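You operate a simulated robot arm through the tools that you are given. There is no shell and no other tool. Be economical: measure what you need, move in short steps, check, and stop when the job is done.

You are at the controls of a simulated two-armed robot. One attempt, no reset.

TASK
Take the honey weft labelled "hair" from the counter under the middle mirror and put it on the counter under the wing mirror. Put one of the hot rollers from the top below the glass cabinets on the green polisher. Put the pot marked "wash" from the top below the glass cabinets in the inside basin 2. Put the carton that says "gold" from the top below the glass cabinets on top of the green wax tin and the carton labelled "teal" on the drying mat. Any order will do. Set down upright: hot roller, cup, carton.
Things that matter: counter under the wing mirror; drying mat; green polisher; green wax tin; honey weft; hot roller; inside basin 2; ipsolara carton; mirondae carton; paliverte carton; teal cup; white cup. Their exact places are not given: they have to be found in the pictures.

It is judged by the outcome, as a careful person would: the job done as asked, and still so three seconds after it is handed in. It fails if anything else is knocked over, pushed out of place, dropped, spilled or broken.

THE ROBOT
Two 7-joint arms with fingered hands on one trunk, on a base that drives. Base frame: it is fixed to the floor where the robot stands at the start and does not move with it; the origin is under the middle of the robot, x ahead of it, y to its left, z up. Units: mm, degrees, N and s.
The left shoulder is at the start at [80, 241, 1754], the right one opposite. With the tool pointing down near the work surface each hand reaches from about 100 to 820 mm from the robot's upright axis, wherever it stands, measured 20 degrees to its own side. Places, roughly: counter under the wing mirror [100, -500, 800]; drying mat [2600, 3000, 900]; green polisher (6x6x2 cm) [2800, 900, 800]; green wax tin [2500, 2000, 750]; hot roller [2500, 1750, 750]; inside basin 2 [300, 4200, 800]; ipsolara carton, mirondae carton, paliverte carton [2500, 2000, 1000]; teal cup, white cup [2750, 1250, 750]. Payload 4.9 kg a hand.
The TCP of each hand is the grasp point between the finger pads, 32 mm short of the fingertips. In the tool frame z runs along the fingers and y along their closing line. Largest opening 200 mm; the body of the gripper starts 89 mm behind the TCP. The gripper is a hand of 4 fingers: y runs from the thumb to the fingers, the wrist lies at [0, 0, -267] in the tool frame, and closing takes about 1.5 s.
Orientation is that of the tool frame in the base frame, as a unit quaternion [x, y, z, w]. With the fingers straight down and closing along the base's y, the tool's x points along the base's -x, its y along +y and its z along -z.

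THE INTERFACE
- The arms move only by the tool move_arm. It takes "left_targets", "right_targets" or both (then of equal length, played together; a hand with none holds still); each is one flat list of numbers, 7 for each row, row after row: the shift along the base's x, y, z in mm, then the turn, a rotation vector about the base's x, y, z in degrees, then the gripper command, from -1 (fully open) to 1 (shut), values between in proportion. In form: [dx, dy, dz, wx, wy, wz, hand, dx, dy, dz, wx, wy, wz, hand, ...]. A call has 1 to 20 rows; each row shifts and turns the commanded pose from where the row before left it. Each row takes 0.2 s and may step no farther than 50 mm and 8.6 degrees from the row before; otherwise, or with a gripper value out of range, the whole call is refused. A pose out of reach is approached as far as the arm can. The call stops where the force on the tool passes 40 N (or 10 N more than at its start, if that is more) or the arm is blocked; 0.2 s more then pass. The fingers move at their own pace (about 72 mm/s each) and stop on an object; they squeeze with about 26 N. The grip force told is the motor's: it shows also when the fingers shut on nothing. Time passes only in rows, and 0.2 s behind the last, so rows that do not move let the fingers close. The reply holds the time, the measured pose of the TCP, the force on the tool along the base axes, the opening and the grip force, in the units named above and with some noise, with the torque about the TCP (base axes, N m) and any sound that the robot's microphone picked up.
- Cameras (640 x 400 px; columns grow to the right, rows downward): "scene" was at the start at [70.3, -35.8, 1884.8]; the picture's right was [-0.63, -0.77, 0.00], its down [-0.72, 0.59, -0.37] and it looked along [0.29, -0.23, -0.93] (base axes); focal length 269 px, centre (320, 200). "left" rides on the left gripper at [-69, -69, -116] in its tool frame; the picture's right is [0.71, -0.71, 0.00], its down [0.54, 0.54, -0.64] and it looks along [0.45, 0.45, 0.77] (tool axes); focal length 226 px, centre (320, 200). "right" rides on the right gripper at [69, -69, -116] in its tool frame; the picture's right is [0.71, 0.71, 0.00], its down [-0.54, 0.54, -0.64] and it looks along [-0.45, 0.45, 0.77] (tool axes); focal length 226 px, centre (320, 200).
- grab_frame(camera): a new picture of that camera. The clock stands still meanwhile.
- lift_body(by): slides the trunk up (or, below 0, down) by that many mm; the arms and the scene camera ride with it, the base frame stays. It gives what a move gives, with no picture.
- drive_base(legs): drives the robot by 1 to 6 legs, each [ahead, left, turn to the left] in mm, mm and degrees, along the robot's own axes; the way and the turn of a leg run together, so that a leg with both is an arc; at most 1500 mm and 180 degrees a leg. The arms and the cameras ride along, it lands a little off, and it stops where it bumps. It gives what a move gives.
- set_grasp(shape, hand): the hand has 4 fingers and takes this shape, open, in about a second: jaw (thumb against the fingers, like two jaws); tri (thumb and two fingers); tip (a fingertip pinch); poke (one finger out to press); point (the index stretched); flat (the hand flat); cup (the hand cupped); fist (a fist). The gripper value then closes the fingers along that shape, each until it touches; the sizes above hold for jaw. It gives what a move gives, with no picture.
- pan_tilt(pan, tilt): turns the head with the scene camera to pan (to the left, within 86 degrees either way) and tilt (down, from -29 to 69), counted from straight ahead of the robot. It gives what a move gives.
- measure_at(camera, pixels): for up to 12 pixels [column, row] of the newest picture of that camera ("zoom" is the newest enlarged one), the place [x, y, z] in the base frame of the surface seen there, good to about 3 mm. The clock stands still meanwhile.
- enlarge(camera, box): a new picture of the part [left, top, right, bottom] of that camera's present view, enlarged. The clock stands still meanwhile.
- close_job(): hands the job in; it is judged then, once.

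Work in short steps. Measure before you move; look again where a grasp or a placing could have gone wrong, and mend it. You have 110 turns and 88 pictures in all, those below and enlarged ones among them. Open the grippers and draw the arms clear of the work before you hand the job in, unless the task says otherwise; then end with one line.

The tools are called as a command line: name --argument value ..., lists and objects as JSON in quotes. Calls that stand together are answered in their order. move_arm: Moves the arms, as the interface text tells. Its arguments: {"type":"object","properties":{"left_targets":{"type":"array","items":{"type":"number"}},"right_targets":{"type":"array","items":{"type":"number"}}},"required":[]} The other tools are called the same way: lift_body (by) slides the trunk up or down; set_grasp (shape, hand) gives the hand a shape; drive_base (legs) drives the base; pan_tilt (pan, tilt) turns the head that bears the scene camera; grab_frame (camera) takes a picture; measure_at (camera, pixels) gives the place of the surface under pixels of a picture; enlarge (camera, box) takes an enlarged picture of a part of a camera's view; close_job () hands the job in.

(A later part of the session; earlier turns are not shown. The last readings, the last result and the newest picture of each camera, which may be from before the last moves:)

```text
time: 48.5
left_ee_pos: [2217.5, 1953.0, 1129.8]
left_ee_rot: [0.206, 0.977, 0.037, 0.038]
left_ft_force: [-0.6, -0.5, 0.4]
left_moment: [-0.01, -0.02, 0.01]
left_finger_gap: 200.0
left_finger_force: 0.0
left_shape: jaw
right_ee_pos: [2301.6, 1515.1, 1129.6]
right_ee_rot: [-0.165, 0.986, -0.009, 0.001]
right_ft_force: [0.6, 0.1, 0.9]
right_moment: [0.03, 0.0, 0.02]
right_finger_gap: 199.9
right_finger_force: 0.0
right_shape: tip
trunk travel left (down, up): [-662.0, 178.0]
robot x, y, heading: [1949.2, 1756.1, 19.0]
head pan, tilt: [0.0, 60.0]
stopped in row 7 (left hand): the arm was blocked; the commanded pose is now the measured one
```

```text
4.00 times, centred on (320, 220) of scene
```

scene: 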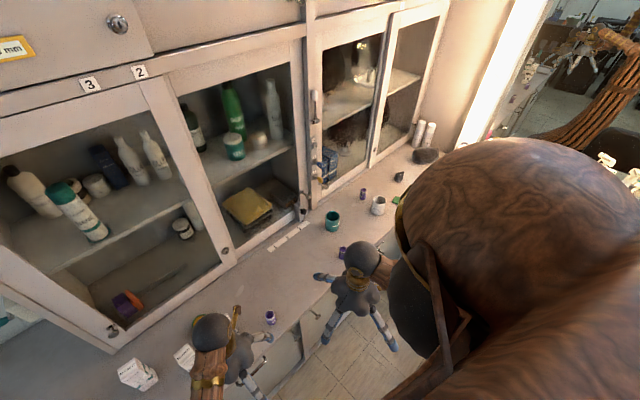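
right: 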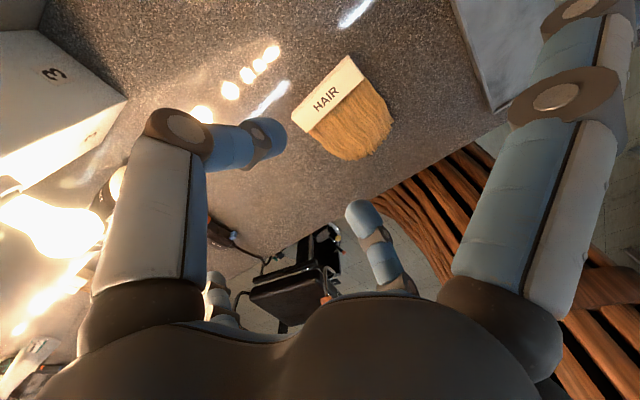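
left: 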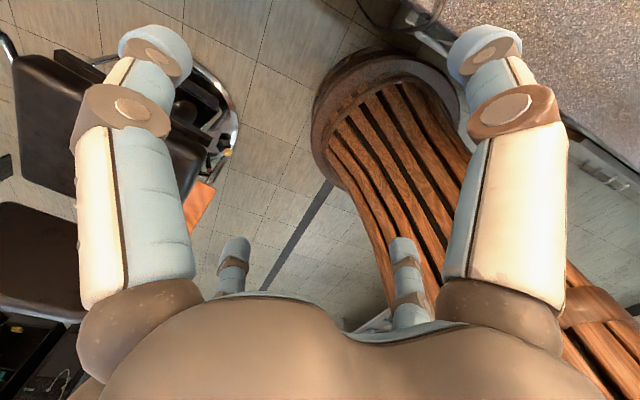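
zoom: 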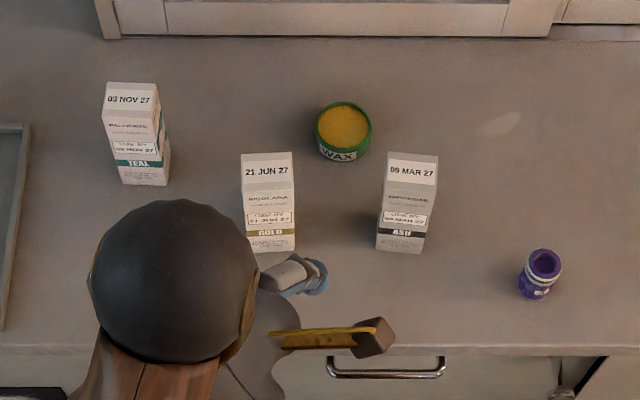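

Labels read TEAL, GOLD, ASH and the WAX tin is green. I measure the tops and the tin.

measure_at --camera "zoom" --pixels '[[130, 100], [105, 90], [155, 90], [268, 172], [245, 160], [292, 160], [245, 183], [410, 172], [343, 124], [322, 115], [366, 115], [540, 265]]'

measure_at --camera "zoom" --pixels '[[292, 183], [108, 110], [155, 112], [343, 155], [343, 108], [145, 180], [268, 248], [320, 45], [320, 340], [385, 240], [532, 295], [250, 250]]'

```text
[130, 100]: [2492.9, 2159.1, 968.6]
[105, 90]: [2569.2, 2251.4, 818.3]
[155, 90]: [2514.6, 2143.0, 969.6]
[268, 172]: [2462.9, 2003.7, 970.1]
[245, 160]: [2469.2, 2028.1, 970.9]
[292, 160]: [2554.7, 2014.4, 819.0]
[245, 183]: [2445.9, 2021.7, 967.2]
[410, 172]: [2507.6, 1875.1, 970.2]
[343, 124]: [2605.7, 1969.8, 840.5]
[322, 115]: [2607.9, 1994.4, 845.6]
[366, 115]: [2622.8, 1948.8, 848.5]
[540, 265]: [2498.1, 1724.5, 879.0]
```

```text
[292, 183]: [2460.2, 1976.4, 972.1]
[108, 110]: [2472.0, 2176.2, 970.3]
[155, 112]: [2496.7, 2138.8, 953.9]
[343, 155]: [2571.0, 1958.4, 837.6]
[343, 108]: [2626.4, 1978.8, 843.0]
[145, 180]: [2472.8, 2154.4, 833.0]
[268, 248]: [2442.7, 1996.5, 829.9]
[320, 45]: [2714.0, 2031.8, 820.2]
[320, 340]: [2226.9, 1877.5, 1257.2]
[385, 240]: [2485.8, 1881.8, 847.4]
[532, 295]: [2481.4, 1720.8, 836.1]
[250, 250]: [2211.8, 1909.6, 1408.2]
```

I'll use the left hand in jaw shape for the GOLD carton (top centre ≈[2462,2002,970]). First drive 60 mm closer, then restore the left hand's straight-down attitude above the carton.

drive_base --legs '[[60, 0, 0]]'

move_arm --left_targets '[31, 5, 0, -0.83, 0.62, 7.15, -1, 31, 5, 0, -0.83, 0.62, 7.15, -1, 31, 5, 0, -0.83, 0.62, 7.15, -1, 31, 5, 0, -0.83, 0.62, 7.15, -1, 31, 5, 0, -0.83, 0.62, 7.15, -1, 31, 5, 0, -0.83, 0.62, 7.15, 0, 0, 0, 0, 0, 0, 0, 0, 0, 0, 0, 0, 0, 0, 0]'

grab_frame --camera "left"

```text
time: 49.5
left_ee_pos: [2274.1, 1972.3, 1130.8]
left_ee_rot: [0.204, 0.977, 0.036, 0.04]
left_ft_force: [0.4, -0.3, 0.6]
left_moment: [0.04, -0.01, 0.01]
left_finger_gap: 199.9
left_finger_force: 0.1
left_shape: jaw
right_ee_pos: [2357.9, 1533.8, 1129.6]
right_ee_rot: [-0.164, 0.986, -0.009, 0.001]
right_ft_force: [-0.2, 0.2, 0.5]
right_moment: [-0.07, 0.0, -0.03]
right_finger_gap: 199.7
right_finger_force: 0.1
right_shape: tip
trunk travel left (down, up): [-662.0, 178.0]
robot x, y, heading: [1999.0, 1777.2, 19.3]
head pan, tilt: [0.0, 60.0]
```

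```text
time: 50.0
left_ee_pos: [2290.0, 1889.7, 1141.2]
left_ee_rot: [0.318, 0.945, 0.05, 0.058]
left_ft_force: [-0.4, -0.4, -0.6]
left_moment: [-0.01, 0.0, -0.02]
left_finger_gap: 200.2
left_finger_force: 0.1
left_shape: jaw
right_ee_pos: [2361.6, 1535.1, 1130.1]
right_ee_rot: [-0.165, 0.986, -0.009, 0.0]
right_ft_force: [0.4, 0.4, -0.2]
right_moment: [0.0, 0.01, 0.0]
right_finger_gap: 199.9
right_finger_force: 0.0
right_shape: tip
trunk travel left (down, up): [-662.0, 178.0]
robot x, y, heading: [2002.0, 1776.6, 19.0]
head pan, tilt: [0.0, 60.0]
stopped in row 2 (left hand): the arm was blocked; the commanded pose is now the measured one
```

```text
54 pictures are left
```

left: 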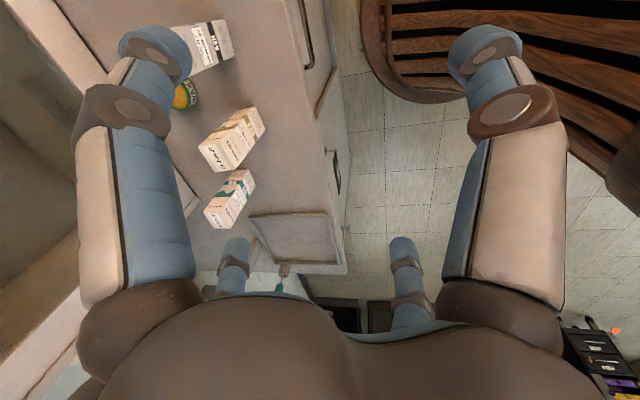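

The arm moved the wrong way and reports blocked, so something binds. I look at the arm from the head.

pan_tilt --pan 10 --tilt 62

grab_frame --camera "scene"

```text
time: 50.7
left_ee_pos: [2290.2, 1889.3, 1139.3]
left_ee_rot: [0.319, 0.945, 0.05, 0.058]
left_ft_force: [0.4, 0.0, -0.1]
left_moment: [0.02, 0.0, -0.02]
left_finger_gap: 199.8
left_finger_force: 0.1
left_shape: jaw
right_ee_pos: [2361.4, 1534.9, 1128.6]
right_ee_rot: [-0.166, 0.986, -0.008, 0.0]
right_ft_force: [0.4, -0.3, 0.2]
right_moment: [0.0, -0.01, 0.01]
right_finger_gap: 199.9
right_finger_force: 0.0
right_shape: tip
trunk travel left (down, up): [-662.0, 178.0]
robot x, y, heading: [2005.8, 1774.2, 19.0]
head pan, tilt: [10.0, 62.0]
```

```text
53 pictures are left
```

scene: 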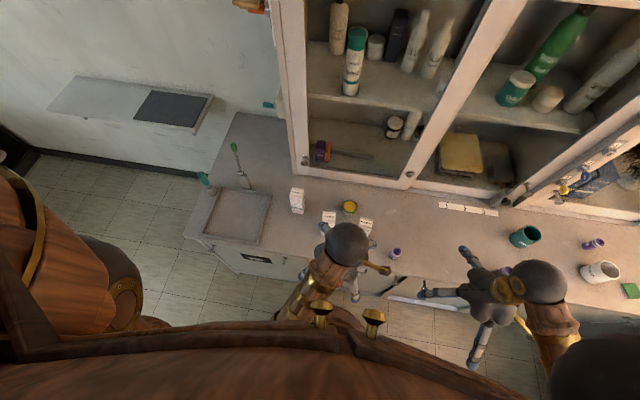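

The left forearm lies close to the chest. I extend the hand forward without turning, away from the body.

move_arm --left_targets '[35, 14, 0, 0, 0, 0, -1, 35, 14, 0, 0, 0, 0, -1, 35, 14, 0, 0, 0, 0, -1]'

```text
time: 51.5
left_ee_pos: [2399.4, 1897.4, 1140.0]
left_ee_rot: [0.318, 0.945, 0.059, 0.051]
left_ft_force: [0.4, -1.8, 0.8]
left_moment: [0.19, 0.0, 0.01]
left_finger_gap: 200.0
left_finger_force: 0.0
left_shape: jaw
right_ee_pos: [2364.4, 1503.7, 1117.7]
right_ee_rot: [-0.164, 0.986, 0.004, 0.001]
right_ft_force: [0.3, -1.9, -0.4]
right_moment: [0.18, -0.01, 0.01]
right_finger_gap: 199.6
right_finger_force: 0.1
right_shape: tip
trunk travel left (down, up): [-662.0, 178.0]
robot x, y, heading: [2002.4, 1775.9, 18.9]
head pan, tilt: [10.0, 62.0]
```

Both arms shifted slightly, hinting at mutual contact earlier. I now rotate the left hand back in place, while drawing the right hand a bit to the right.

move_arm --left_targets '[0, 0, 0, 0, 0, 0, -1, 0, 0, 0, 0, 0, 7, -1, 0, 0, 0, 0, 0, 7, -1, 10, 10, 0, 0, 0, 7, -1, 10, 10, 0, 0, 0, 7, -1]' --right_targets '[10, -30, 0, 0, 0, 0, -1, 10, -30, 0, 0, 0, 0, -1, 0, 0, 0, 0, 0, 0, -1, 0, 0, 0, 0, 0, 0, -1, 0, 0, 0, 0, 0, 0, -1]'

grab_frame --camera "scene"

```text
time: 52.7
left_ee_pos: [2418.9, 1931.0, 1139.3]
left_ee_rot: [0.078, 0.994, 0.066, 0.036]
left_ft_force: [-0.1, -0.4, 1.0]
left_moment: [0.04, 0.05, 0.0]
left_finger_gap: 200.0
left_finger_force: 0.0
left_shape: jaw
right_ee_pos: [2385.6, 1456.6, 1122.0]
right_ee_rot: [-0.165, 0.986, 0.002, -0.001]
right_ft_force: [1.0, -0.5, 0.1]
right_moment: [0.0, 0.01, 0.02]
right_finger_gap: 199.8
right_finger_force: 0.0
right_shape: tip
trunk travel left (down, up): [-662.0, 178.0]
robot x, y, heading: [1999.8, 1777.2, 18.8]
head pan, tilt: [10.0, 62.0]
```

```text
52 pictures are left
```

scene: 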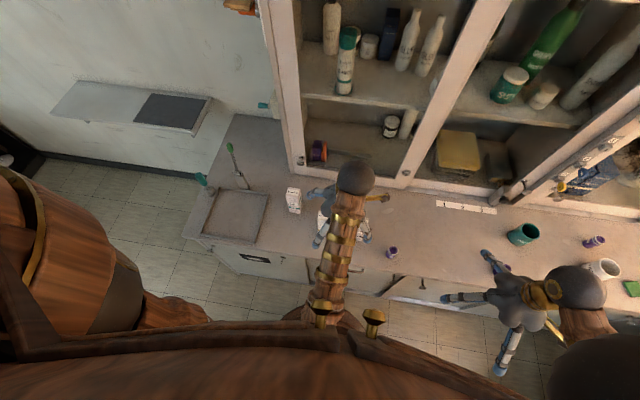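

Free again. I finish straightening the left hand and centre it above GOLD at z≈1115 with the fingers at 90 mm.

move_arm --left_targets '[10.8, 17.8, -6, -2.08, 0.72, 7.05, -1, 10.8, 17.8, -6, -2.08, 0.72, 7.05, -1, 10.8, 17.8, -6, -2.08, 0.72, 7.05, 0, 10.8, 17.8, -6, -2.08, 0.72, 7.05, 0.1, 0, 0, 0, 0, 0, 0, 0.1, 0, 0, 0, 0, 0, 0, 0.1]'

grab_frame --camera "left"

```text
time: 54.1
left_ee_pos: [2460.1, 2005.3, 1115.4]
left_ee_rot: [-0.168, 0.986, 0.0, 0.002]
left_ft_force: [0.3, 0.2, -1.0]
left_moment: [-0.02, -0.01, 0.0]
left_finger_gap: 90.5
left_finger_force: 0.0
left_shape: jaw
right_ee_pos: [2384.1, 1458.4, 1121.7]
right_ee_rot: [-0.164, 0.986, 0.001, 0.001]
right_ft_force: [-0.5, -1.0, 0.3]
right_moment: [0.01, 0.01, -0.01]
right_finger_gap: 199.9
right_finger_force: 0.0
right_shape: tip
trunk travel left (down, up): [-662.0, 178.0]
robot x, y, heading: [2002.1, 1776.1, 19.0]
head pan, tilt: [10.0, 62.0]
```

```text
51 pictures are left
```

left: 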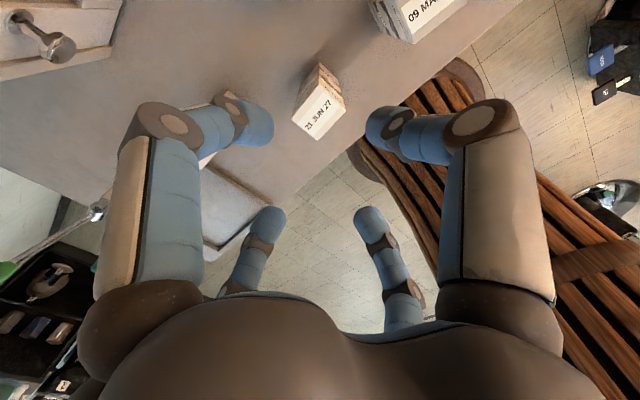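

The carton appears between the fingers. I enlarge it to find the true centre and top shape.

enlarge --camera "left" --box '[260, 40, 380, 150]'

measure_at --camera "left" --pixels '[[293, 118], [317, 138], [343, 110], [320, 90], [320, 65], [318, 115], [330, 80], [300, 95], [345, 95]]'

```text
3.64 times, centred on (320, 95) of left
```

zoom: 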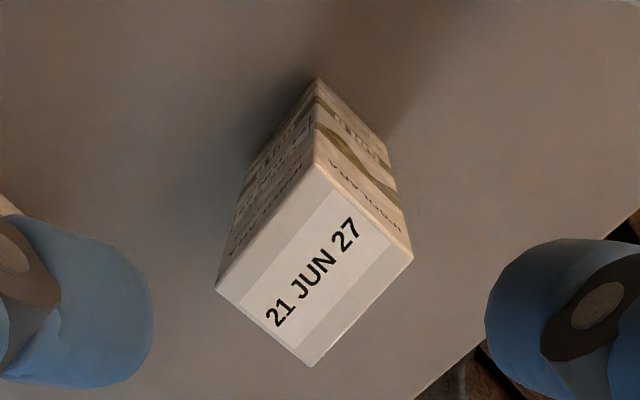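

```text
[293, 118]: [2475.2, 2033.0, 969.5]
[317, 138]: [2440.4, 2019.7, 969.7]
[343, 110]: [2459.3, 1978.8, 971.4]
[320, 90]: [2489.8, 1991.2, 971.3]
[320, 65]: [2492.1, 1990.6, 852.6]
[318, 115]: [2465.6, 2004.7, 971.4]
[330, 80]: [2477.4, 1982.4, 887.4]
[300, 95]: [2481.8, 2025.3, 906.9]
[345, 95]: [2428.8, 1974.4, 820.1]
```

Carton top is flat, 45×35 mm, centred at [2466,2006]. I shift +6 mm in x, descend to z≈942 and close.

move_arm --left_targets '[6, 1, -40, 0, 0, 0, 0.1, 0, 0, -45, 0, 0, 0, 0.1, 0, 0, -45, 0, 0, 0, 0.1, 0, 0, -28, 0, 0, 0, 0.1, 0, 0, -15, 0, 0, 0, 0.1, 0, 0, 0, 0, 0, 0, 0.1, 0, 0, 0, 0, 0, 0, 1, 0, 0, 0, 0, 0, 0, 1, 0, 0, 0, 0, 0, 0, 1, 0, 0, 0, 0, 0, 0, 1, 0, 0, 0, 0, 0, 0, 1]'

grab_frame --camera "left"

```text
time: 56.5
left_ee_pos: [2466.7, 2006.6, 941.3]
left_ee_rot: [-0.167, 0.986, 0.0, 0.001]
left_ft_force: [0.2, 0.6, -0.8]
left_moment: [0.01, -0.02, -0.02]
left_finger_gap: 42.4
left_finger_force: 25.2
left_shape: jaw
right_ee_pos: [2384.6, 1458.0, 1121.7]
right_ee_rot: [-0.166, 0.986, 0.0, 0.001]
right_ft_force: [-0.1, 0.4, -0.1]
right_moment: [0.01, 0.01, -0.01]
right_finger_gap: 199.7
right_finger_force: 0.0
right_shape: tip
trunk travel left (down, up): [-662.0, 178.0]
robot x, y, heading: [2002.6, 1780.4, 18.9]
head pan, tilt: [10.0, 62.0]
```

```text
49 pictures are left
```

left: 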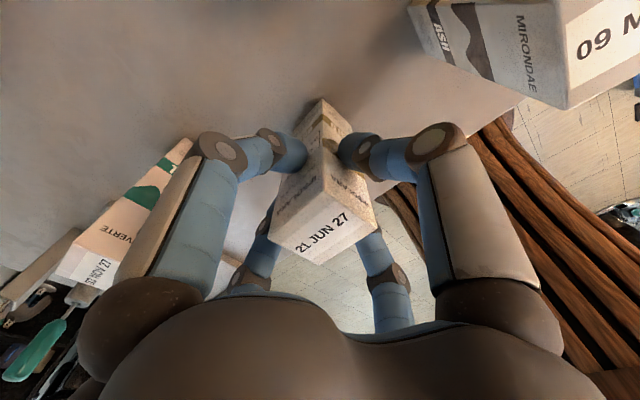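

Held firmly. I lift 110 mm and look again at the tin from the head.

move_arm --left_targets '[0, 0, 30, 0, 0, 0, 1, 0, 0, 40, 0, 0, 0, 1, 0, 0, 40, 0, 0, 0, 1, 0, 0, 0, 0, 0, 0, 1]'

enlarge --camera "scene" --box '[260, 160, 420, 260]'

```text
time: 57.5
left_ee_pos: [2467.6, 2005.9, 1049.9]
left_ee_rot: [-0.167, 0.986, 0.0, 0.0]
left_ft_force: [-0.3, -0.6, -2.1]
left_moment: [-0.02, -0.02, -0.03]
left_finger_gap: 42.3
left_finger_force: 26.1
left_shape: jaw
right_ee_pos: [2385.0, 1459.4, 1122.9]
right_ee_rot: [-0.165, 0.986, 0.0, 0.001]
right_ft_force: [0.5, 0.1, 0.2]
right_moment: [0.01, 0.0, -0.01]
right_finger_gap: 200.0
right_finger_force: 0.1
right_shape: tip
trunk travel left (down, up): [-662.0, 178.0]
robot x, y, heading: [2003.0, 1774.5, 19.0]
head pan, tilt: [10.0, 62.0]
```

```text
4.00 times, centred on (340, 210) of scene
```

zoom: 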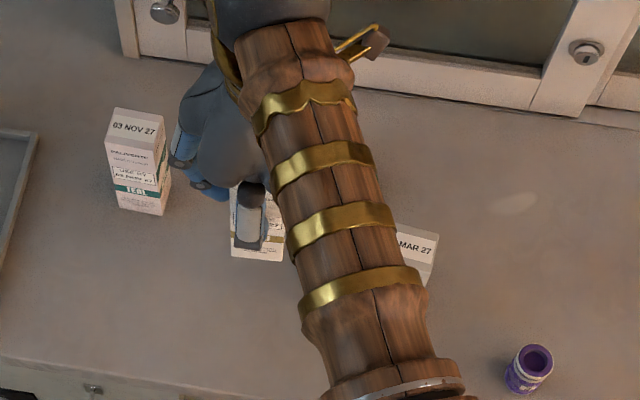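

The arm hides the tin, but the earlier rim measurements agree on a centre of [2605,1970] with rim z≈848. I move there at height and lower to just above the rim (TCP ≈975).

move_arm --left_targets '[34.4, -9, 0, 0, 0, 0, 1, 34.4, -9, 0, 0, 0, 0, 1, 34.4, -9, 0, 0, 0, 0, 1, 34.4, -9, 0, 0, 0, 0, 1, 0, 0, -35, 0, 0, 0, 1, 0, 0, -30, 0, 0, 0, 1, 0, 0, -9, 0, 0, 0, 1, 0, 0, 0, 0, 0, 0, 1]'

grab_frame --camera "left"

enlarge --camera "scene" --box '[240, 120, 420, 260]'

```text
time: 59.3
left_ee_pos: [2585.2, 1964.9, 975.3]
left_ee_rot: [-0.168, 0.986, -0.001, 0.0]
left_ft_force: [-0.7, -0.8, -0.6]
left_moment: [-0.01, 0.0, 0.02]
left_finger_gap: 41.9
left_finger_force: 25.5
left_shape: jaw
left hand out of reach, approached as far as the arm can: row 4, 5, 7
right_ee_pos: [2383.8, 1458.0, 1122.5]
right_ee_rot: [-0.165, 0.986, 0.0, 0.0]
right_ft_force: [0.0, -1.1, 0.5]
right_moment: [-0.01, 0.02, 0.0]
right_finger_gap: 199.8
right_finger_force: 0.0
right_shape: tip
trunk travel left (down, up): [-662.0, 178.0]
robot x, y, heading: [2002.5, 1776.2, 19.0]
head pan, tilt: [10.0, 62.0]
```

```text
47 pictures are left
```

left: 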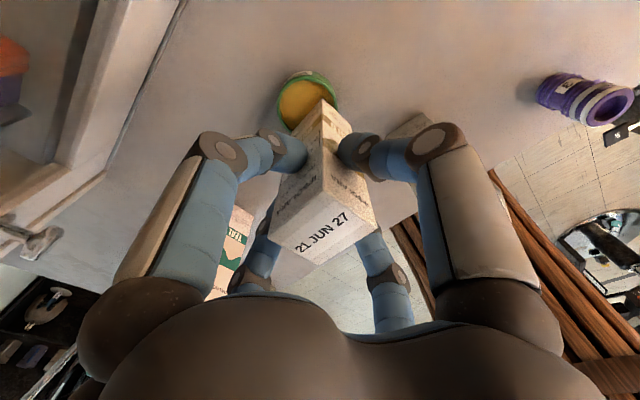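

```text
2.86 times, centred on (330, 190) of scene
```

zoom: 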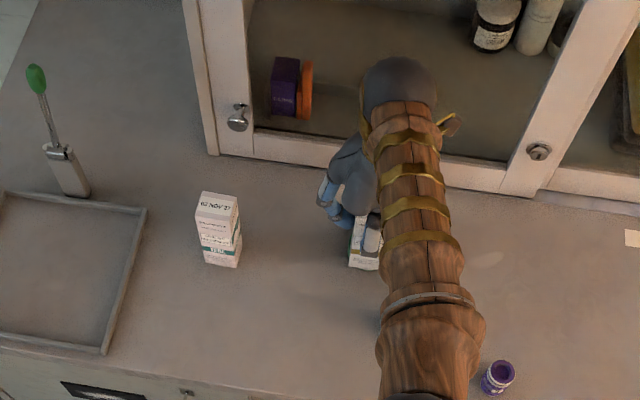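

The arm is at its reach limit, 20 mm short, but the tin's rim now shows in the left view at (307,100). I measure it, then raise a bit and drive closer.

measure_at --camera "left" --pixels '[[283, 90], [334, 90], [307, 75], [281, 105], [300, 105], [292, 78], [322, 77], [337, 100], [290, 127], [307, 83]]'

move_arm --left_targets '[0, 0, 25, 0, 0, 0, 1, 0, 0, 15, 0, 0, 0, 1]'

drive_base --legs '[[60, 0, 0]]'

enlarge --camera "left" --box '[240, 40, 400, 140]'

```text
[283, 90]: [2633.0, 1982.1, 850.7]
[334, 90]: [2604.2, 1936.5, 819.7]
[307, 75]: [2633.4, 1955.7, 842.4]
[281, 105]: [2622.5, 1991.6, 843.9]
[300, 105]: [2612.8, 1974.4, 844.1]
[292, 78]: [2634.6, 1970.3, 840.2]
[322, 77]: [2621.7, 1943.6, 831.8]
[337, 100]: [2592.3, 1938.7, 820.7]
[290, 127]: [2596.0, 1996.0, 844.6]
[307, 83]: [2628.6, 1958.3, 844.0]
```

```text
time: 59.9
left_ee_pos: [2586.1, 1963.5, 1014.0]
left_ee_rot: [-0.168, 0.986, 0.0, 0.0]
left_ft_force: [0.1, -0.3, -0.8]
left_moment: [0.01, -0.02, 0.02]
left_finger_gap: 41.9
left_finger_force: 25.8
left_shape: jaw
right_ee_pos: [2384.3, 1458.9, 1122.1]
right_ee_rot: [-0.166, 0.986, 0.0, 0.0]
right_ft_force: [0.7, 0.7, -0.3]
right_moment: [-0.01, 0.01, 0.0]
right_finger_gap: 199.8
right_finger_force: 0.1
right_shape: tip
trunk travel left (down, up): [-662.0, 178.0]
robot x, y, heading: [2003.3, 1773.6, 19.0]
head pan, tilt: [10.0, 62.0]
```

```text
time: 60.8
left_ee_pos: [2635.4, 1980.8, 1016.9]
left_ee_rot: [-0.168, 0.986, 0.001, 0.003]
left_ft_force: [-1.3, 0.1, -0.7]
left_moment: [0.06, -0.06, 0.0]
left_finger_gap: 42.0
left_finger_force: 25.9
left_shape: jaw
right_ee_pos: [2434.6, 1475.9, 1123.5]
right_ee_rot: [-0.164, 0.986, 0.0, 0.003]
right_ft_force: [-1.0, 0.5, -0.5]
right_moment: [0.03, -0.12, -0.01]
right_finger_gap: 200.1
right_finger_force: 0.1
right_shape: tip
trunk travel left (down, up): [-662.0, 178.0]
robot x, y, heading: [2055.6, 1795.8, 18.9]
head pan, tilt: [10.0, 62.0]
```

```text
4.00 times, centred on (320, 90) of left
```

zoom: 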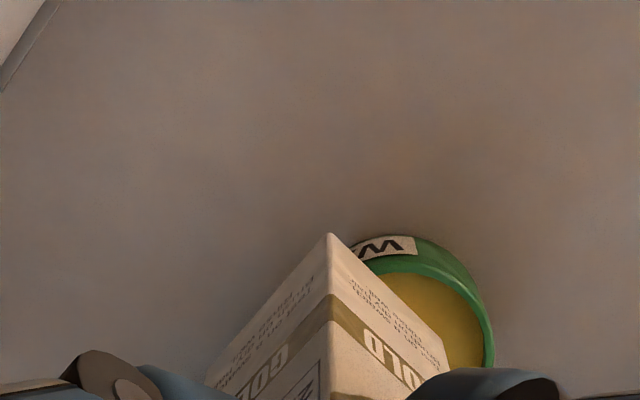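

The rim points fit a centre of [2605,1970], R≈28. I move back -30/-11 mm and lower to z≈976, then check.

move_arm --left_targets '[-15, -5.5, 0, 0, 0, 0, 1, -15.4, -5.3, 0, 0, 0, 0, 1, 0, 0, -25, 0, 0, 0, 1, 0, 0, -16, 0, 0, 0, 1, 0, 0, 0, 0, 0, 0, 1]'

enlarge --camera "left" --box '[240, 60, 400, 160]'

```text
time: 62.0
left_ee_pos: [2608.1, 1971.5, 973.0]
left_ee_rot: [-0.168, 0.986, -0.001, 0.002]
left_ft_force: [-0.8, 0.6, 0.0]
left_moment: [0.03, -0.02, 0.0]
left_finger_gap: 42.1
left_finger_force: 25.9
left_shape: jaw
right_ee_pos: [2438.2, 1475.3, 1122.4]
right_ee_rot: [-0.165, 0.986, 0.0, 0.002]
right_ft_force: [-1.2, 0.3, 1.0]
right_moment: [0.03, -0.04, 0.02]
right_finger_gap: 200.0
right_finger_force: 0.0
right_shape: tip
trunk travel left (down, up): [-662.0, 178.0]
robot x, y, heading: [2054.9, 1796.8, 18.9]
head pan, tilt: [10.0, 62.0]
```

```text
4.00 times, centred on (320, 110) of left
```

zoom: 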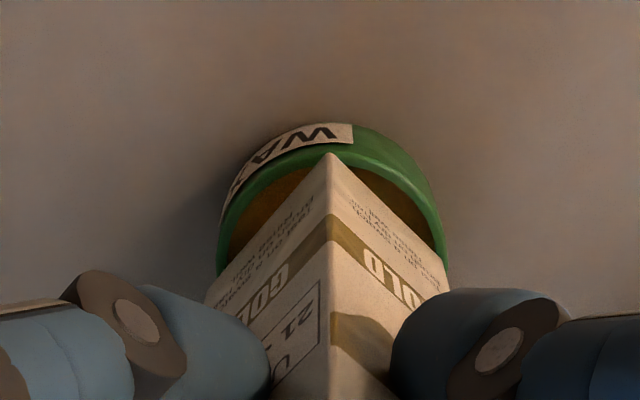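

The carton is centred laterally over the tin with its near corner at the rim. I creep down in small steps and watch the force.

move_arm --left_targets '[-1.5, -1, -2, 0, 0, 0, 1, 0, 0, -2, 0, 0, 0, 1, 0, 0, 0, 0, 0, 0, 1]'

move_arm --left_targets '[0, 0, -2, 0, 0, 0, 1, 0, 0, -1, 0, 0, 0, 1, 0, 0, 0, 0, 0, 0, 1]'

```text
time: 62.8
left_ee_pos: [2609.6, 1970.4, 970.1]
left_ee_rot: [-0.167, 0.986, 0.0, 0.002]
left_ft_force: [0.0, 0.1, 14.4]
left_moment: [-0.01, 0.0, -0.02]
left_finger_gap: 42.3
left_finger_force: 26.3
left_shape: jaw
right_ee_pos: [2439.2, 1476.7, 1123.7]
right_ee_rot: [-0.165, 0.986, 0.0, 0.0]
right_ft_force: [-0.9, 0.0, -0.6]
right_moment: [-0.01, 0.01, 0.0]
right_finger_gap: 200.1
right_finger_force: 0.2
right_shape: tip
trunk travel left (down, up): [-662.0, 178.0]
robot x, y, heading: [2059.4, 1799.1, 18.9]
head pan, tilt: [10.0, 62.0]
```

```text
time: 63.8
left_ee_pos: [2610.8, 1969.6, 968.6]
left_ee_rot: [-0.167, 0.986, 0.0, 0.003]
left_ft_force: [-4.6, 0.3, 25.4]
left_moment: [-0.01, 0.15, -0.01]
left_finger_gap: 42.7
left_finger_force: 26.3
left_shape: jaw
right_ee_pos: [2437.9, 1476.8, 1121.9]
right_ee_rot: [-0.164, 0.987, 0.0, 0.0]
right_ft_force: [-0.7, -0.2, -0.7]
right_moment: [0.0, -0.01, -0.01]
right_finger_gap: 200.1
right_finger_force: 0.1
right_shape: tip
trunk travel left (down, up): [-662.0, 178.0]
robot x, y, heading: [2058.9, 1792.8, 19.0]
head pan, tilt: [10.0, 62.0]
stopped in row 3 (left hand): the force on the tool passed its limit (the readings are from after the stop); the commanded pose is now the measured one
```

Contact at z≈970 – the rim. The reading has drifted about +5 mm in x, so I raise 4 mm, shift back, and look before releasing.

move_arm --left_targets '[0, 0, 4, 0, 0, 0, 1, -4.5, 0, 0, 0, 0, 0, 1, 0, 0, 0, 0, 0, 0, 1, 0, 0, 0, 0, 0, 0, 1]'

enlarge --camera "left" --box '[240, 60, 400, 160]'

measure_at --camera "zoom" --pixels '[[330, 165], [300, 150], [370, 150], [225, 240], [435, 230], [330, 140], [240, 200], [420, 190], [215, 290], [435, 280]]'

```text
time: 64.8
left_ee_pos: [2605.8, 1972.0, 970.7]
left_ee_rot: [-0.167, 0.986, 0.0, 0.002]
left_ft_force: [-0.5, -0.3, -1.5]
left_moment: [-0.02, 0.01, 0.01]
left_finger_gap: 42.4
left_finger_force: 25.9
left_shape: jaw
right_ee_pos: [2440.0, 1477.6, 1122.5]
right_ee_rot: [-0.165, 0.986, 0.0, -0.001]
right_ft_force: [0.4, 0.1, 0.2]
right_moment: [0.01, 0.07, 0.0]
right_finger_gap: 199.8
right_finger_force: 0.1
right_shape: tip
trunk travel left (down, up): [-662.0, 178.0]
robot x, y, heading: [2054.9, 1798.1, 18.9]
head pan, tilt: [10.0, 62.0]
```

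```text
4.00 times, centred on (320, 110) of left
```

zoom: 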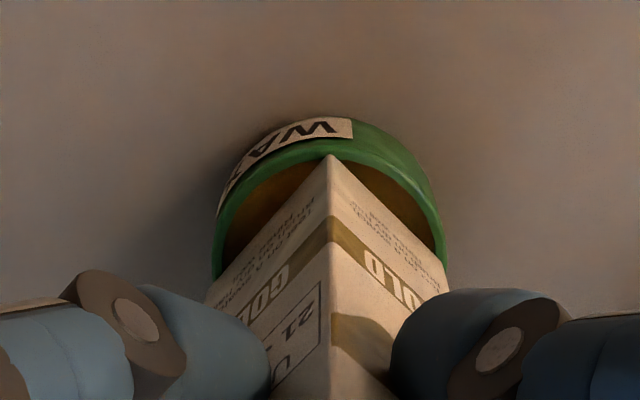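

```text
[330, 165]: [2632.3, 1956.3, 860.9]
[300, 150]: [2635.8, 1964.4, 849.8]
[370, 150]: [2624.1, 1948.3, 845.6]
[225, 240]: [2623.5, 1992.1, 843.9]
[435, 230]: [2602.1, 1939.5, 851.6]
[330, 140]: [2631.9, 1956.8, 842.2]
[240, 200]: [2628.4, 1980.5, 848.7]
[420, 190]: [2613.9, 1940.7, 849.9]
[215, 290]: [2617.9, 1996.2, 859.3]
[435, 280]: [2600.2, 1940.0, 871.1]
```

Fitted rim centre [2606,1969]; carton centre ≈[2608.5,1969.5]. I shift -2 mm, lower onto the rim and open a little.

move_arm --left_targets '[-2, 0, -1.5, 0, 0, 0, 1, 0, 0, -1.5, 0, 0, 0, 1, 0, 0, 0, 0, 0, 0, 1, 0, 0, 0, 0, 0, 0, 0.4, 0, 0, 0, 0, 0, 0, 0.2, 0, 0, 0, 0, 0, 0, 0.1, 0, 0, 0, 0, 0, 0, 0.1]'

grab_frame --camera "left"

```text
time: 66.4
left_ee_pos: [2603.7, 1970.2, 968.0]
left_ee_rot: [-0.168, 0.986, 0.001, 0.002]
left_ft_force: [0.2, 0.7, -0.1]
left_moment: [-0.02, -0.01, 0.0]
left_finger_gap: 89.7
left_finger_force: 0.0
left_shape: jaw
right_ee_pos: [2438.4, 1476.9, 1123.8]
right_ee_rot: [-0.164, 0.986, 0.0, 0.0]
right_ft_force: [0.7, -0.1, 0.9]
right_moment: [0.03, -0.02, 0.02]
right_finger_gap: 200.0
right_finger_force: 0.1
right_shape: tip
trunk travel left (down, up): [-662.0, 178.0]
robot x, y, heading: [2057.1, 1796.8, 19.0]
head pan, tilt: [10.0, 62.0]
```

```text
42 pictures are left
```

left: 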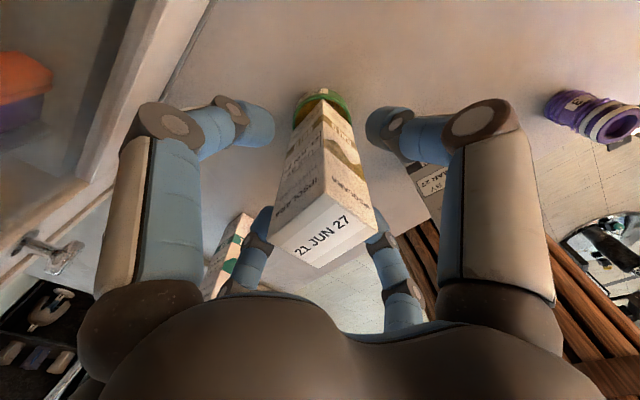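

GOLD stands upright on the tin. I raise the left hand straight up, then drive 330 mm right toward the roller/cup area and look.

move_arm --left_targets '[0, 0, 20, 0, 0, 0, 0.1, 0, 0, 40, 0, 0, 0, 0, 0, 0, 45, 0, 0, 0, -0.5, 0, 0, 45, 0, 0, 0, -1, 0, 0, 20, 0, 0, 0, -1]'

drive_base --legs '[[-20, -330, 0]]'

pan_tilt --pan -35 --tilt 60

grab_frame --camera "scene"

```text
time: 67.6
left_ee_pos: [2603.9, 1971.4, 1138.4]
left_ee_rot: [-0.168, 0.986, 0.0, 0.001]
left_ft_force: [0.2, -0.1, -0.2]
left_moment: [-0.03, 0.0, -0.03]
left_finger_gap: 199.6
left_finger_force: 0.1
left_shape: jaw
right_ee_pos: [2438.8, 1475.9, 1123.1]
right_ee_rot: [-0.164, 0.986, 0.0, 0.0]
right_ft_force: [-0.8, 0.3, -0.2]
right_moment: [0.01, 0.02, 0.0]
right_finger_gap: 199.9
right_finger_force: 0.0
right_shape: tip
trunk travel left (down, up): [-662.0, 178.0]
robot x, y, heading: [2060.4, 1795.3, 18.9]
head pan, tilt: [10.0, 62.0]
```

```text
time: 69.8
left_ee_pos: [2692.5, 1650.0, 1138.9]
left_ee_rot: [-0.166, 0.986, -0.001, 0.002]
left_ft_force: [0.1, 0.7, 0.0]
left_moment: [-0.03, -0.01, -0.03]
left_finger_gap: 199.7
left_finger_force: 0.1
left_shape: jaw
right_ee_pos: [2526.1, 1157.5, 1123.6]
right_ee_rot: [-0.162, 0.987, -0.001, -0.001]
right_ft_force: [0.6, 0.4, 0.2]
right_moment: [-0.04, 0.01, 0.0]
right_finger_gap: 200.1
right_finger_force: 0.0
right_shape: tip
trunk travel left (down, up): [-662.0, 178.0]
robot x, y, heading: [2147.2, 1474.1, 19.0]
head pan, tilt: [10.0, 62.0]
```

```text
time: 70.9
left_ee_pos: [2692.8, 1648.2, 1137.9]
left_ee_rot: [-0.166, 0.986, 0.0, 0.002]
left_ft_force: [0.2, 0.0, -0.1]
left_moment: [0.0, -0.01, -0.02]
left_finger_gap: 199.9
left_finger_force: 0.0
left_shape: jaw
right_ee_pos: [2526.4, 1153.7, 1121.9]
right_ee_rot: [-0.162, 0.987, 0.0, 0.0]
right_ft_force: [0.0, -0.5, 0.8]
right_moment: [-0.01, -0.03, 0.0]
right_finger_gap: 199.7
right_finger_force: 0.2
right_shape: tip
trunk travel left (down, up): [-662.0, 178.0]
robot x, y, heading: [2146.2, 1478.1, 18.8]
head pan, tilt: [-35.0, 60.0]
```

```text
41 pictures are left
```

scene: 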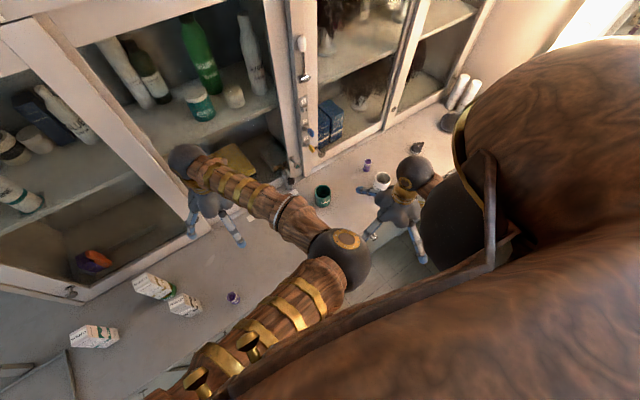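

The left forearm covers the middle roller. I swing the left hand out to the left and set the right hand to jaw, then look again.

move_arm --left_targets '[-22, 35, 0, 0, 0, 0, -1, -22, 35, 0, 0, 0, 0, -1, -22, 35, 0, 0, 0, 0, -1, -22, 35, 0, 0, 0, 0, -1, -22, 35, 0, 0, 0, 0, -1]'

set_grasp --hand "right" --shape "jaw"

enlarge --camera "scene" --box '[280, 110, 480, 235]'

grab_frame --camera "right"

```text
time: 72.1
left_ee_pos: [2583.1, 1825.0, 1138.2]
left_ee_rot: [-0.165, 0.986, -0.002, 0.003]
left_ft_force: [0.2, 0.0, 1.2]
left_moment: [-0.04, 0.02, 0.0]
left_finger_gap: 200.0
left_finger_force: 0.1
left_shape: jaw
right_ee_pos: [2526.4, 1155.7, 1122.8]
right_ee_rot: [-0.163, 0.987, -0.001, -0.001]
right_ft_force: [-0.1, 0.8, 0.2]
right_moment: [-0.01, -0.02, 0.03]
right_finger_gap: 199.7
right_finger_force: 0.1
right_shape: tip
trunk travel left (down, up): [-662.0, 178.0]
robot x, y, heading: [2143.1, 1474.9, 18.9]
head pan, tilt: [-35.0, 60.0]
```

```text
time: 73.0
left_ee_pos: [2582.5, 1822.7, 1139.4]
left_ee_rot: [-0.165, 0.986, 0.0, 0.002]
left_ft_force: [0.5, -0.3, -0.1]
left_moment: [0.0, 0.02, 0.0]
left_finger_gap: 199.9
left_finger_force: 0.1
left_shape: jaw
right_ee_pos: [2526.8, 1153.8, 1122.2]
right_ee_rot: [-0.162, 0.987, 0.0, 0.0]
right_ft_force: [0.9, -0.6, 0.9]
right_moment: [0.03, -0.01, 0.0]
right_finger_gap: 200.0
right_finger_force: 0.0
right_shape: jaw
trunk travel left (down, up): [-662.0, 178.0]
robot x, y, heading: [2144.5, 1474.0, 18.9]
head pan, tilt: [-35.0, 60.0]
```

```text
3.20 times, centred on (380, 172) of scene
```

zoom: 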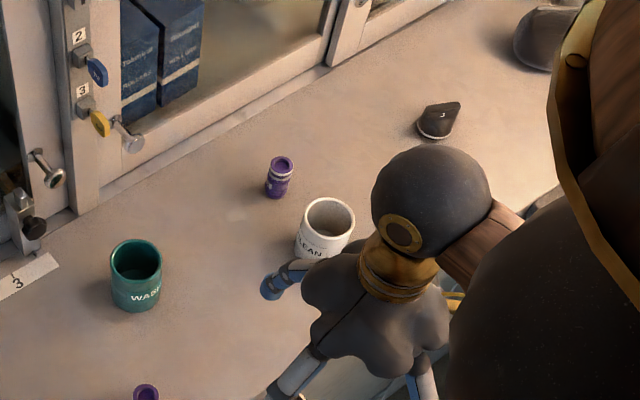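

```text
39 pictures are left
```

right: 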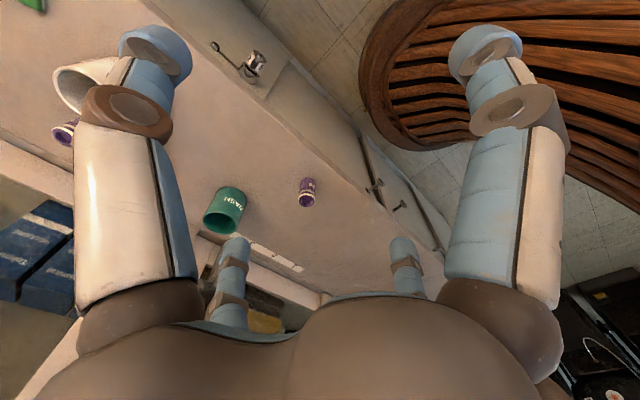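

The roller shows in the right view at (307,192), the WASH cup at (225,210), and the green pad at (30,3). I measure all.

measure_at --camera "right" --pixels '[[309, 200], [306, 182], [299, 192], [314, 190], [222, 225], [205, 215], [240, 220], [222, 233], [233, 192], [20, 2], [40, 8], [35, 2]]'

measure_at --camera "zoom" --pixels '[[280, 163], [278, 180], [113, 255], [158, 255], [135, 243], [135, 283], [140, 300], [305, 215], [350, 215], [328, 200], [146, 390], [440, 110]]'

```text
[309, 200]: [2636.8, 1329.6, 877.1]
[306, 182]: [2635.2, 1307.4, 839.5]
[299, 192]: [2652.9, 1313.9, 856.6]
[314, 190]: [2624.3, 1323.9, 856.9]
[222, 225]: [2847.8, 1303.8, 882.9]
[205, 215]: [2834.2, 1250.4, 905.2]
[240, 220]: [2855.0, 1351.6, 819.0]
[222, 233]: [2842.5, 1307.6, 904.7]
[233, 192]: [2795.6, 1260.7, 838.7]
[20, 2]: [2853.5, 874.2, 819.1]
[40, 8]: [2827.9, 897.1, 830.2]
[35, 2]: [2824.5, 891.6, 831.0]
```

```text
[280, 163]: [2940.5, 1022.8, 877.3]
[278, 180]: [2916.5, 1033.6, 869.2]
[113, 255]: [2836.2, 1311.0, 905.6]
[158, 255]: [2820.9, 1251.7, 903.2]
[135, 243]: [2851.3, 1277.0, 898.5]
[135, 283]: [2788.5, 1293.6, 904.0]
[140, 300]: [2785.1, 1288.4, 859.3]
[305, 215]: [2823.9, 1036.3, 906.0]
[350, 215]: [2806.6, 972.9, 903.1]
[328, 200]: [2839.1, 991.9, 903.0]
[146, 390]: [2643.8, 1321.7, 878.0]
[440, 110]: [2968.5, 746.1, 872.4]
```

Roller top centre ≈[2640,1325], top z≈880, diameter ~33. I move the right hand above it with the fingers at 80 mm and verify.

move_arm --right_targets '[22.7, 34.1, -20, 0, 0, 0, -0.5, 22.7, 34.1, -25, 0, 0, 0, 0, 22.7, 34.1, -25, 0, 0, 0, 0.2, 22.7, 34.1, -25, 0, 0, 0, 0.2, 22.7, 34.1, -20, 0, 0, 0, 0.2, 0, 0, 0, 0, 0, 0, 0.2]'

enlarge --camera "right" --box '[240, 60, 400, 160]'

measure_at --camera "zoom" --pixels '[[320, 200], [300, 200], [340, 200], [320, 180], [320, 220], [320, 160], [320, 240], [280, 200], [360, 200], [320, 280], [320, 320]]'

```text
time: 74.4
left_ee_pos: [2582.6, 1823.3, 1139.3]
left_ee_rot: [-0.166, 0.986, 0.0, 0.003]
left_ft_force: [-0.4, -0.7, -0.5]
left_moment: [0.01, 0.01, -0.02]
left_finger_gap: 199.9
left_finger_force: 0.1
left_shape: jaw
right_ee_pos: [2640.1, 1325.4, 1005.2]
right_ee_rot: [-0.163, 0.987, -0.001, 0.0]
right_ft_force: [0.2, 0.0, 0.5]
right_moment: [0.0, 0.02, 0.01]
right_finger_gap: 80.3
right_finger_force: 0.1
right_shape: jaw
trunk travel left (down, up): [-662.0, 178.0]
robot x, y, heading: [2146.2, 1473.1, 18.8]
head pan, tilt: [-35.0, 60.0]
```

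```text
4.00 times, centred on (320, 110) of right
```

zoom: 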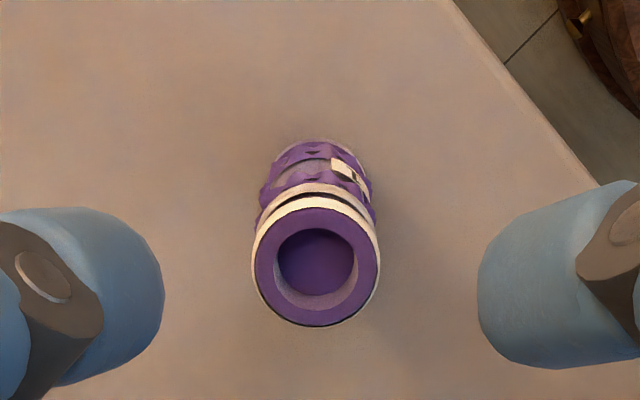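

```text
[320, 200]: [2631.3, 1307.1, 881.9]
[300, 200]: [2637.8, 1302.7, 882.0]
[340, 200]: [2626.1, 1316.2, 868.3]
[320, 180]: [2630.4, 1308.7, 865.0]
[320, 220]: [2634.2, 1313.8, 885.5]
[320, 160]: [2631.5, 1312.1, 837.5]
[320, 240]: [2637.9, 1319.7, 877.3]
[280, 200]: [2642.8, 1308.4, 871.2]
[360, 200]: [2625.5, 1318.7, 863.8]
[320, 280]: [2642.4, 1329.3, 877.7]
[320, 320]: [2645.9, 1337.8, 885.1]
```

The roller is centred under the hand (top z 885). I descend to z≈873 and grip, then lift.

move_arm --right_targets '[0, 0, -40, 0, 0, 0, 0.2, 0, 0, -45, 0, 0, 0, 0.2, 0, 0, -32, 0, 0, 0, 0.2, 0, 0, -15, 0, 0, 0, 0.2, 0, 0, 0, 0, 0, 0, 1, 0, 0, 0, 0, 0, 0, 1, 0, 0, 0, 0, 0, 0, 1, 0, 0, 0, 0, 0, 0, 1, 0, 0, 0, 0, 0, 0, 1, 0, 0, 0, 0, 0, 0, 1]'

move_arm --right_targets '[0, 0, 30, 0, 0, 0, 1, 0, 0, 45, 0, 0, 0, 1, 0, 0, 45, 0, 0, 0, 1, 0, 0, 35, 0, 0, 0, 1]'

pan_tilt --pan -55 --tilt 50

grab_frame --camera "scene"

```text
time: 76.6
left_ee_pos: [2584.0, 1822.3, 1138.6]
left_ee_rot: [-0.166, 0.986, 0.001, 0.001]
left_ft_force: [0.4, 0.2, 0.1]
left_moment: [-0.01, -0.01, 0.01]
left_finger_gap: 199.8
left_finger_force: 0.2
left_shape: jaw
right_ee_pos: [2638.5, 1325.8, 875.2]
right_ee_rot: [-0.162, 0.987, -0.001, -0.001]
right_ft_force: [-0.1, -0.3, 0.7]
right_moment: [0.0, 0.02, 0.02]
right_finger_gap: 27.5
right_finger_force: 26.1
right_shape: jaw
trunk travel left (down, up): [-662.0, 178.0]
robot x, y, heading: [2146.0, 1471.4, 18.8]
head pan, tilt: [-35.0, 60.0]
```

```text
time: 77.6
left_ee_pos: [2583.9, 1822.8, 1138.0]
left_ee_rot: [-0.166, 0.986, -0.001, 0.002]
left_ft_force: [0.1, 0.1, 0.4]
left_moment: [0.01, -0.04, -0.02]
left_finger_gap: 200.0
left_finger_force: 0.1
left_shape: jaw
right_ee_pos: [2638.1, 1327.2, 1031.1]
right_ee_rot: [-0.162, 0.987, -0.001, -0.002]
right_ft_force: [0.2, -0.1, -0.3]
right_moment: [-0.01, -0.04, 0.01]
right_finger_gap: 27.6
right_finger_force: 26.2
right_shape: jaw
trunk travel left (down, up): [-662.0, 178.0]
robot x, y, heading: [2146.0, 1476.5, 18.6]
head pan, tilt: [-35.0, 60.0]
```

```text
time: 78.4
left_ee_pos: [2583.2, 1823.4, 1139.2]
left_ee_rot: [-0.167, 0.986, 0.001, 0.002]
left_ft_force: [0.0, -0.3, 0.3]
left_moment: [0.01, 0.01, 0.03]
left_finger_gap: 199.9
left_finger_force: 0.0
left_shape: jaw
right_ee_pos: [2638.5, 1326.4, 1031.0]
right_ee_rot: [-0.163, 0.987, 0.0, -0.002]
right_ft_force: [1.1, 0.1, 0.8]
right_moment: [0.02, 0.02, 0.01]
right_finger_gap: 27.6
right_finger_force: 25.8
right_shape: jaw
trunk travel left (down, up): [-662.0, 178.0]
robot x, y, heading: [2146.8, 1476.0, 18.6]
head pan, tilt: [-55.0, 50.0]
```

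```text
37 pictures are left
```

scene: 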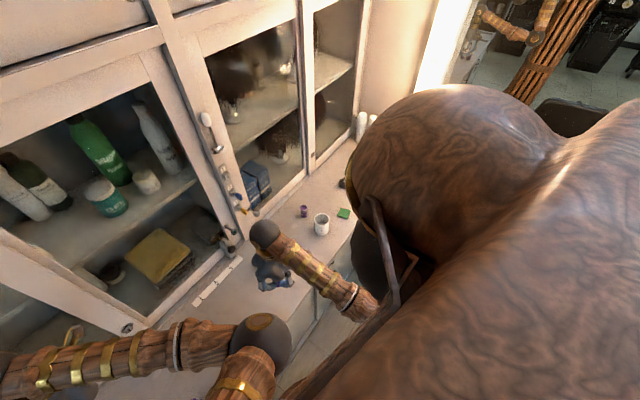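

Roller held (27.6 mm). The green pad is visible at (344,213); I enlarge and measure its corners.

enlarge --camera "scene" --box '[280, 180, 376, 240]'

measure_at --camera "scene" --pixels '[[344, 212], [341, 209], [348, 209], [339, 214], [346, 216], [344, 210], [343, 214], [349, 212], [321, 217]]'

```text
6.67 times, centred on (328, 210) of scene
```

zoom: 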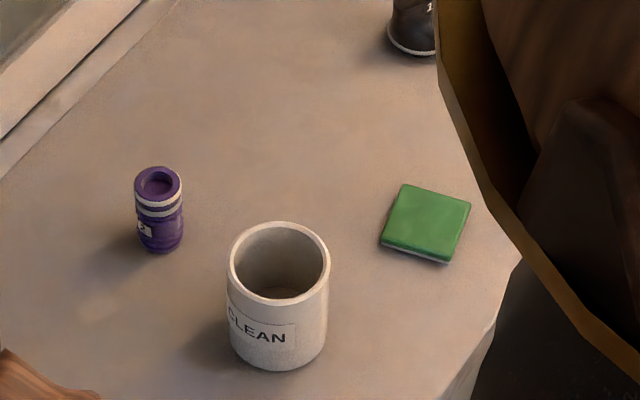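

```text
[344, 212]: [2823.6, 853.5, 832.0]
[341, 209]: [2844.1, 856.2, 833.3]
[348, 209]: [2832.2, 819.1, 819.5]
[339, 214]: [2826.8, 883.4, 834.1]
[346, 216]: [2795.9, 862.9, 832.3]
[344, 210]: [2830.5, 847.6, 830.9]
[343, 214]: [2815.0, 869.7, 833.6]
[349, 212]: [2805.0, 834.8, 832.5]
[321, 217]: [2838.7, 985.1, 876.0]
```

measure_at --camera "zoom" --pixels '[[405, 188], [467, 204], [385, 238], [447, 259], [425, 222], [232, 270], [328, 270], [280, 226], [278, 300]]'

```text
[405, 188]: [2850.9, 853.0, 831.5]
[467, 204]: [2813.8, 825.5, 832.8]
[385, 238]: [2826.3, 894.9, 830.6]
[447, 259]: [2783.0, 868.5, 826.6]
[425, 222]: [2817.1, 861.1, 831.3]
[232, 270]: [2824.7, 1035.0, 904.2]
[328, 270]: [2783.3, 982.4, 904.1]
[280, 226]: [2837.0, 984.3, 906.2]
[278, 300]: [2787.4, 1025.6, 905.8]
```

Pad centre ≈[2819,860], top z≈832; the CLEAN cup centre ≈[2808,1007]. I carry the roller over at z 1031, turning +30° so the fingers straddle the cup direction.

move_arm --right_targets '[15.1, -38.8, 0, 0, 0, 2.5, 1, 15.1, -38.8, 0, 0, 0, 2.5, 1, 15.1, -38.8, 0, 0, 0, 2.5, 1, 15.1, -38.8, 0, 0, 0, 2.5, 1, 15.1, -38.8, 0, 0, 0, 2.5, 1, 15.1, -38.8, 0, 0, 0, 2.5, 1, 15.1, -38.8, 0, 0, 0, 2.5, 1, 15.1, -38.8, 0, 0, 0, 2.5, 1, 15.1, -38.8, 0, 0, 0, 2.5, 1, 15.1, -38.8, 0, 0, 0, 2.5, 1, 15.1, -38.8, 0, 0, 0, 2.5, 1, 15.1, -38.8, 0, 0, 0, 2.5, 1, 0, 0, 0, 0, 0, 0, 1]'

grab_frame --camera "right"

```text
time: 81.2
left_ee_pos: [2582.1, 1820.7, 1140.9]
left_ee_rot: [-0.166, 0.986, 0.002, 0.004]
left_ft_force: [0.6, -0.8, 0.0]
left_moment: [0.02, 0.02, -0.02]
left_finger_gap: 199.8
left_finger_force: 0.1
left_shape: jaw
right_ee_pos: [2819.4, 857.0, 1030.6]
right_ee_rot: [-0.412, 0.911, 0.0, 0.001]
right_ft_force: [-0.4, -0.1, -0.5]
right_moment: [0.03, -0.06, 0.01]
right_finger_gap: 27.4
right_finger_force: 25.5
right_shape: jaw
trunk travel left (down, up): [-662.0, 178.0]
robot x, y, heading: [2145.0, 1471.2, 18.6]
head pan, tilt: [-55.0, 50.0]
```

```text
35 pictures are left
```

right: 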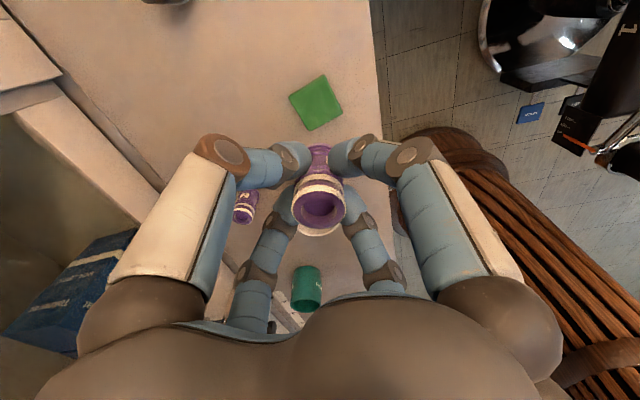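

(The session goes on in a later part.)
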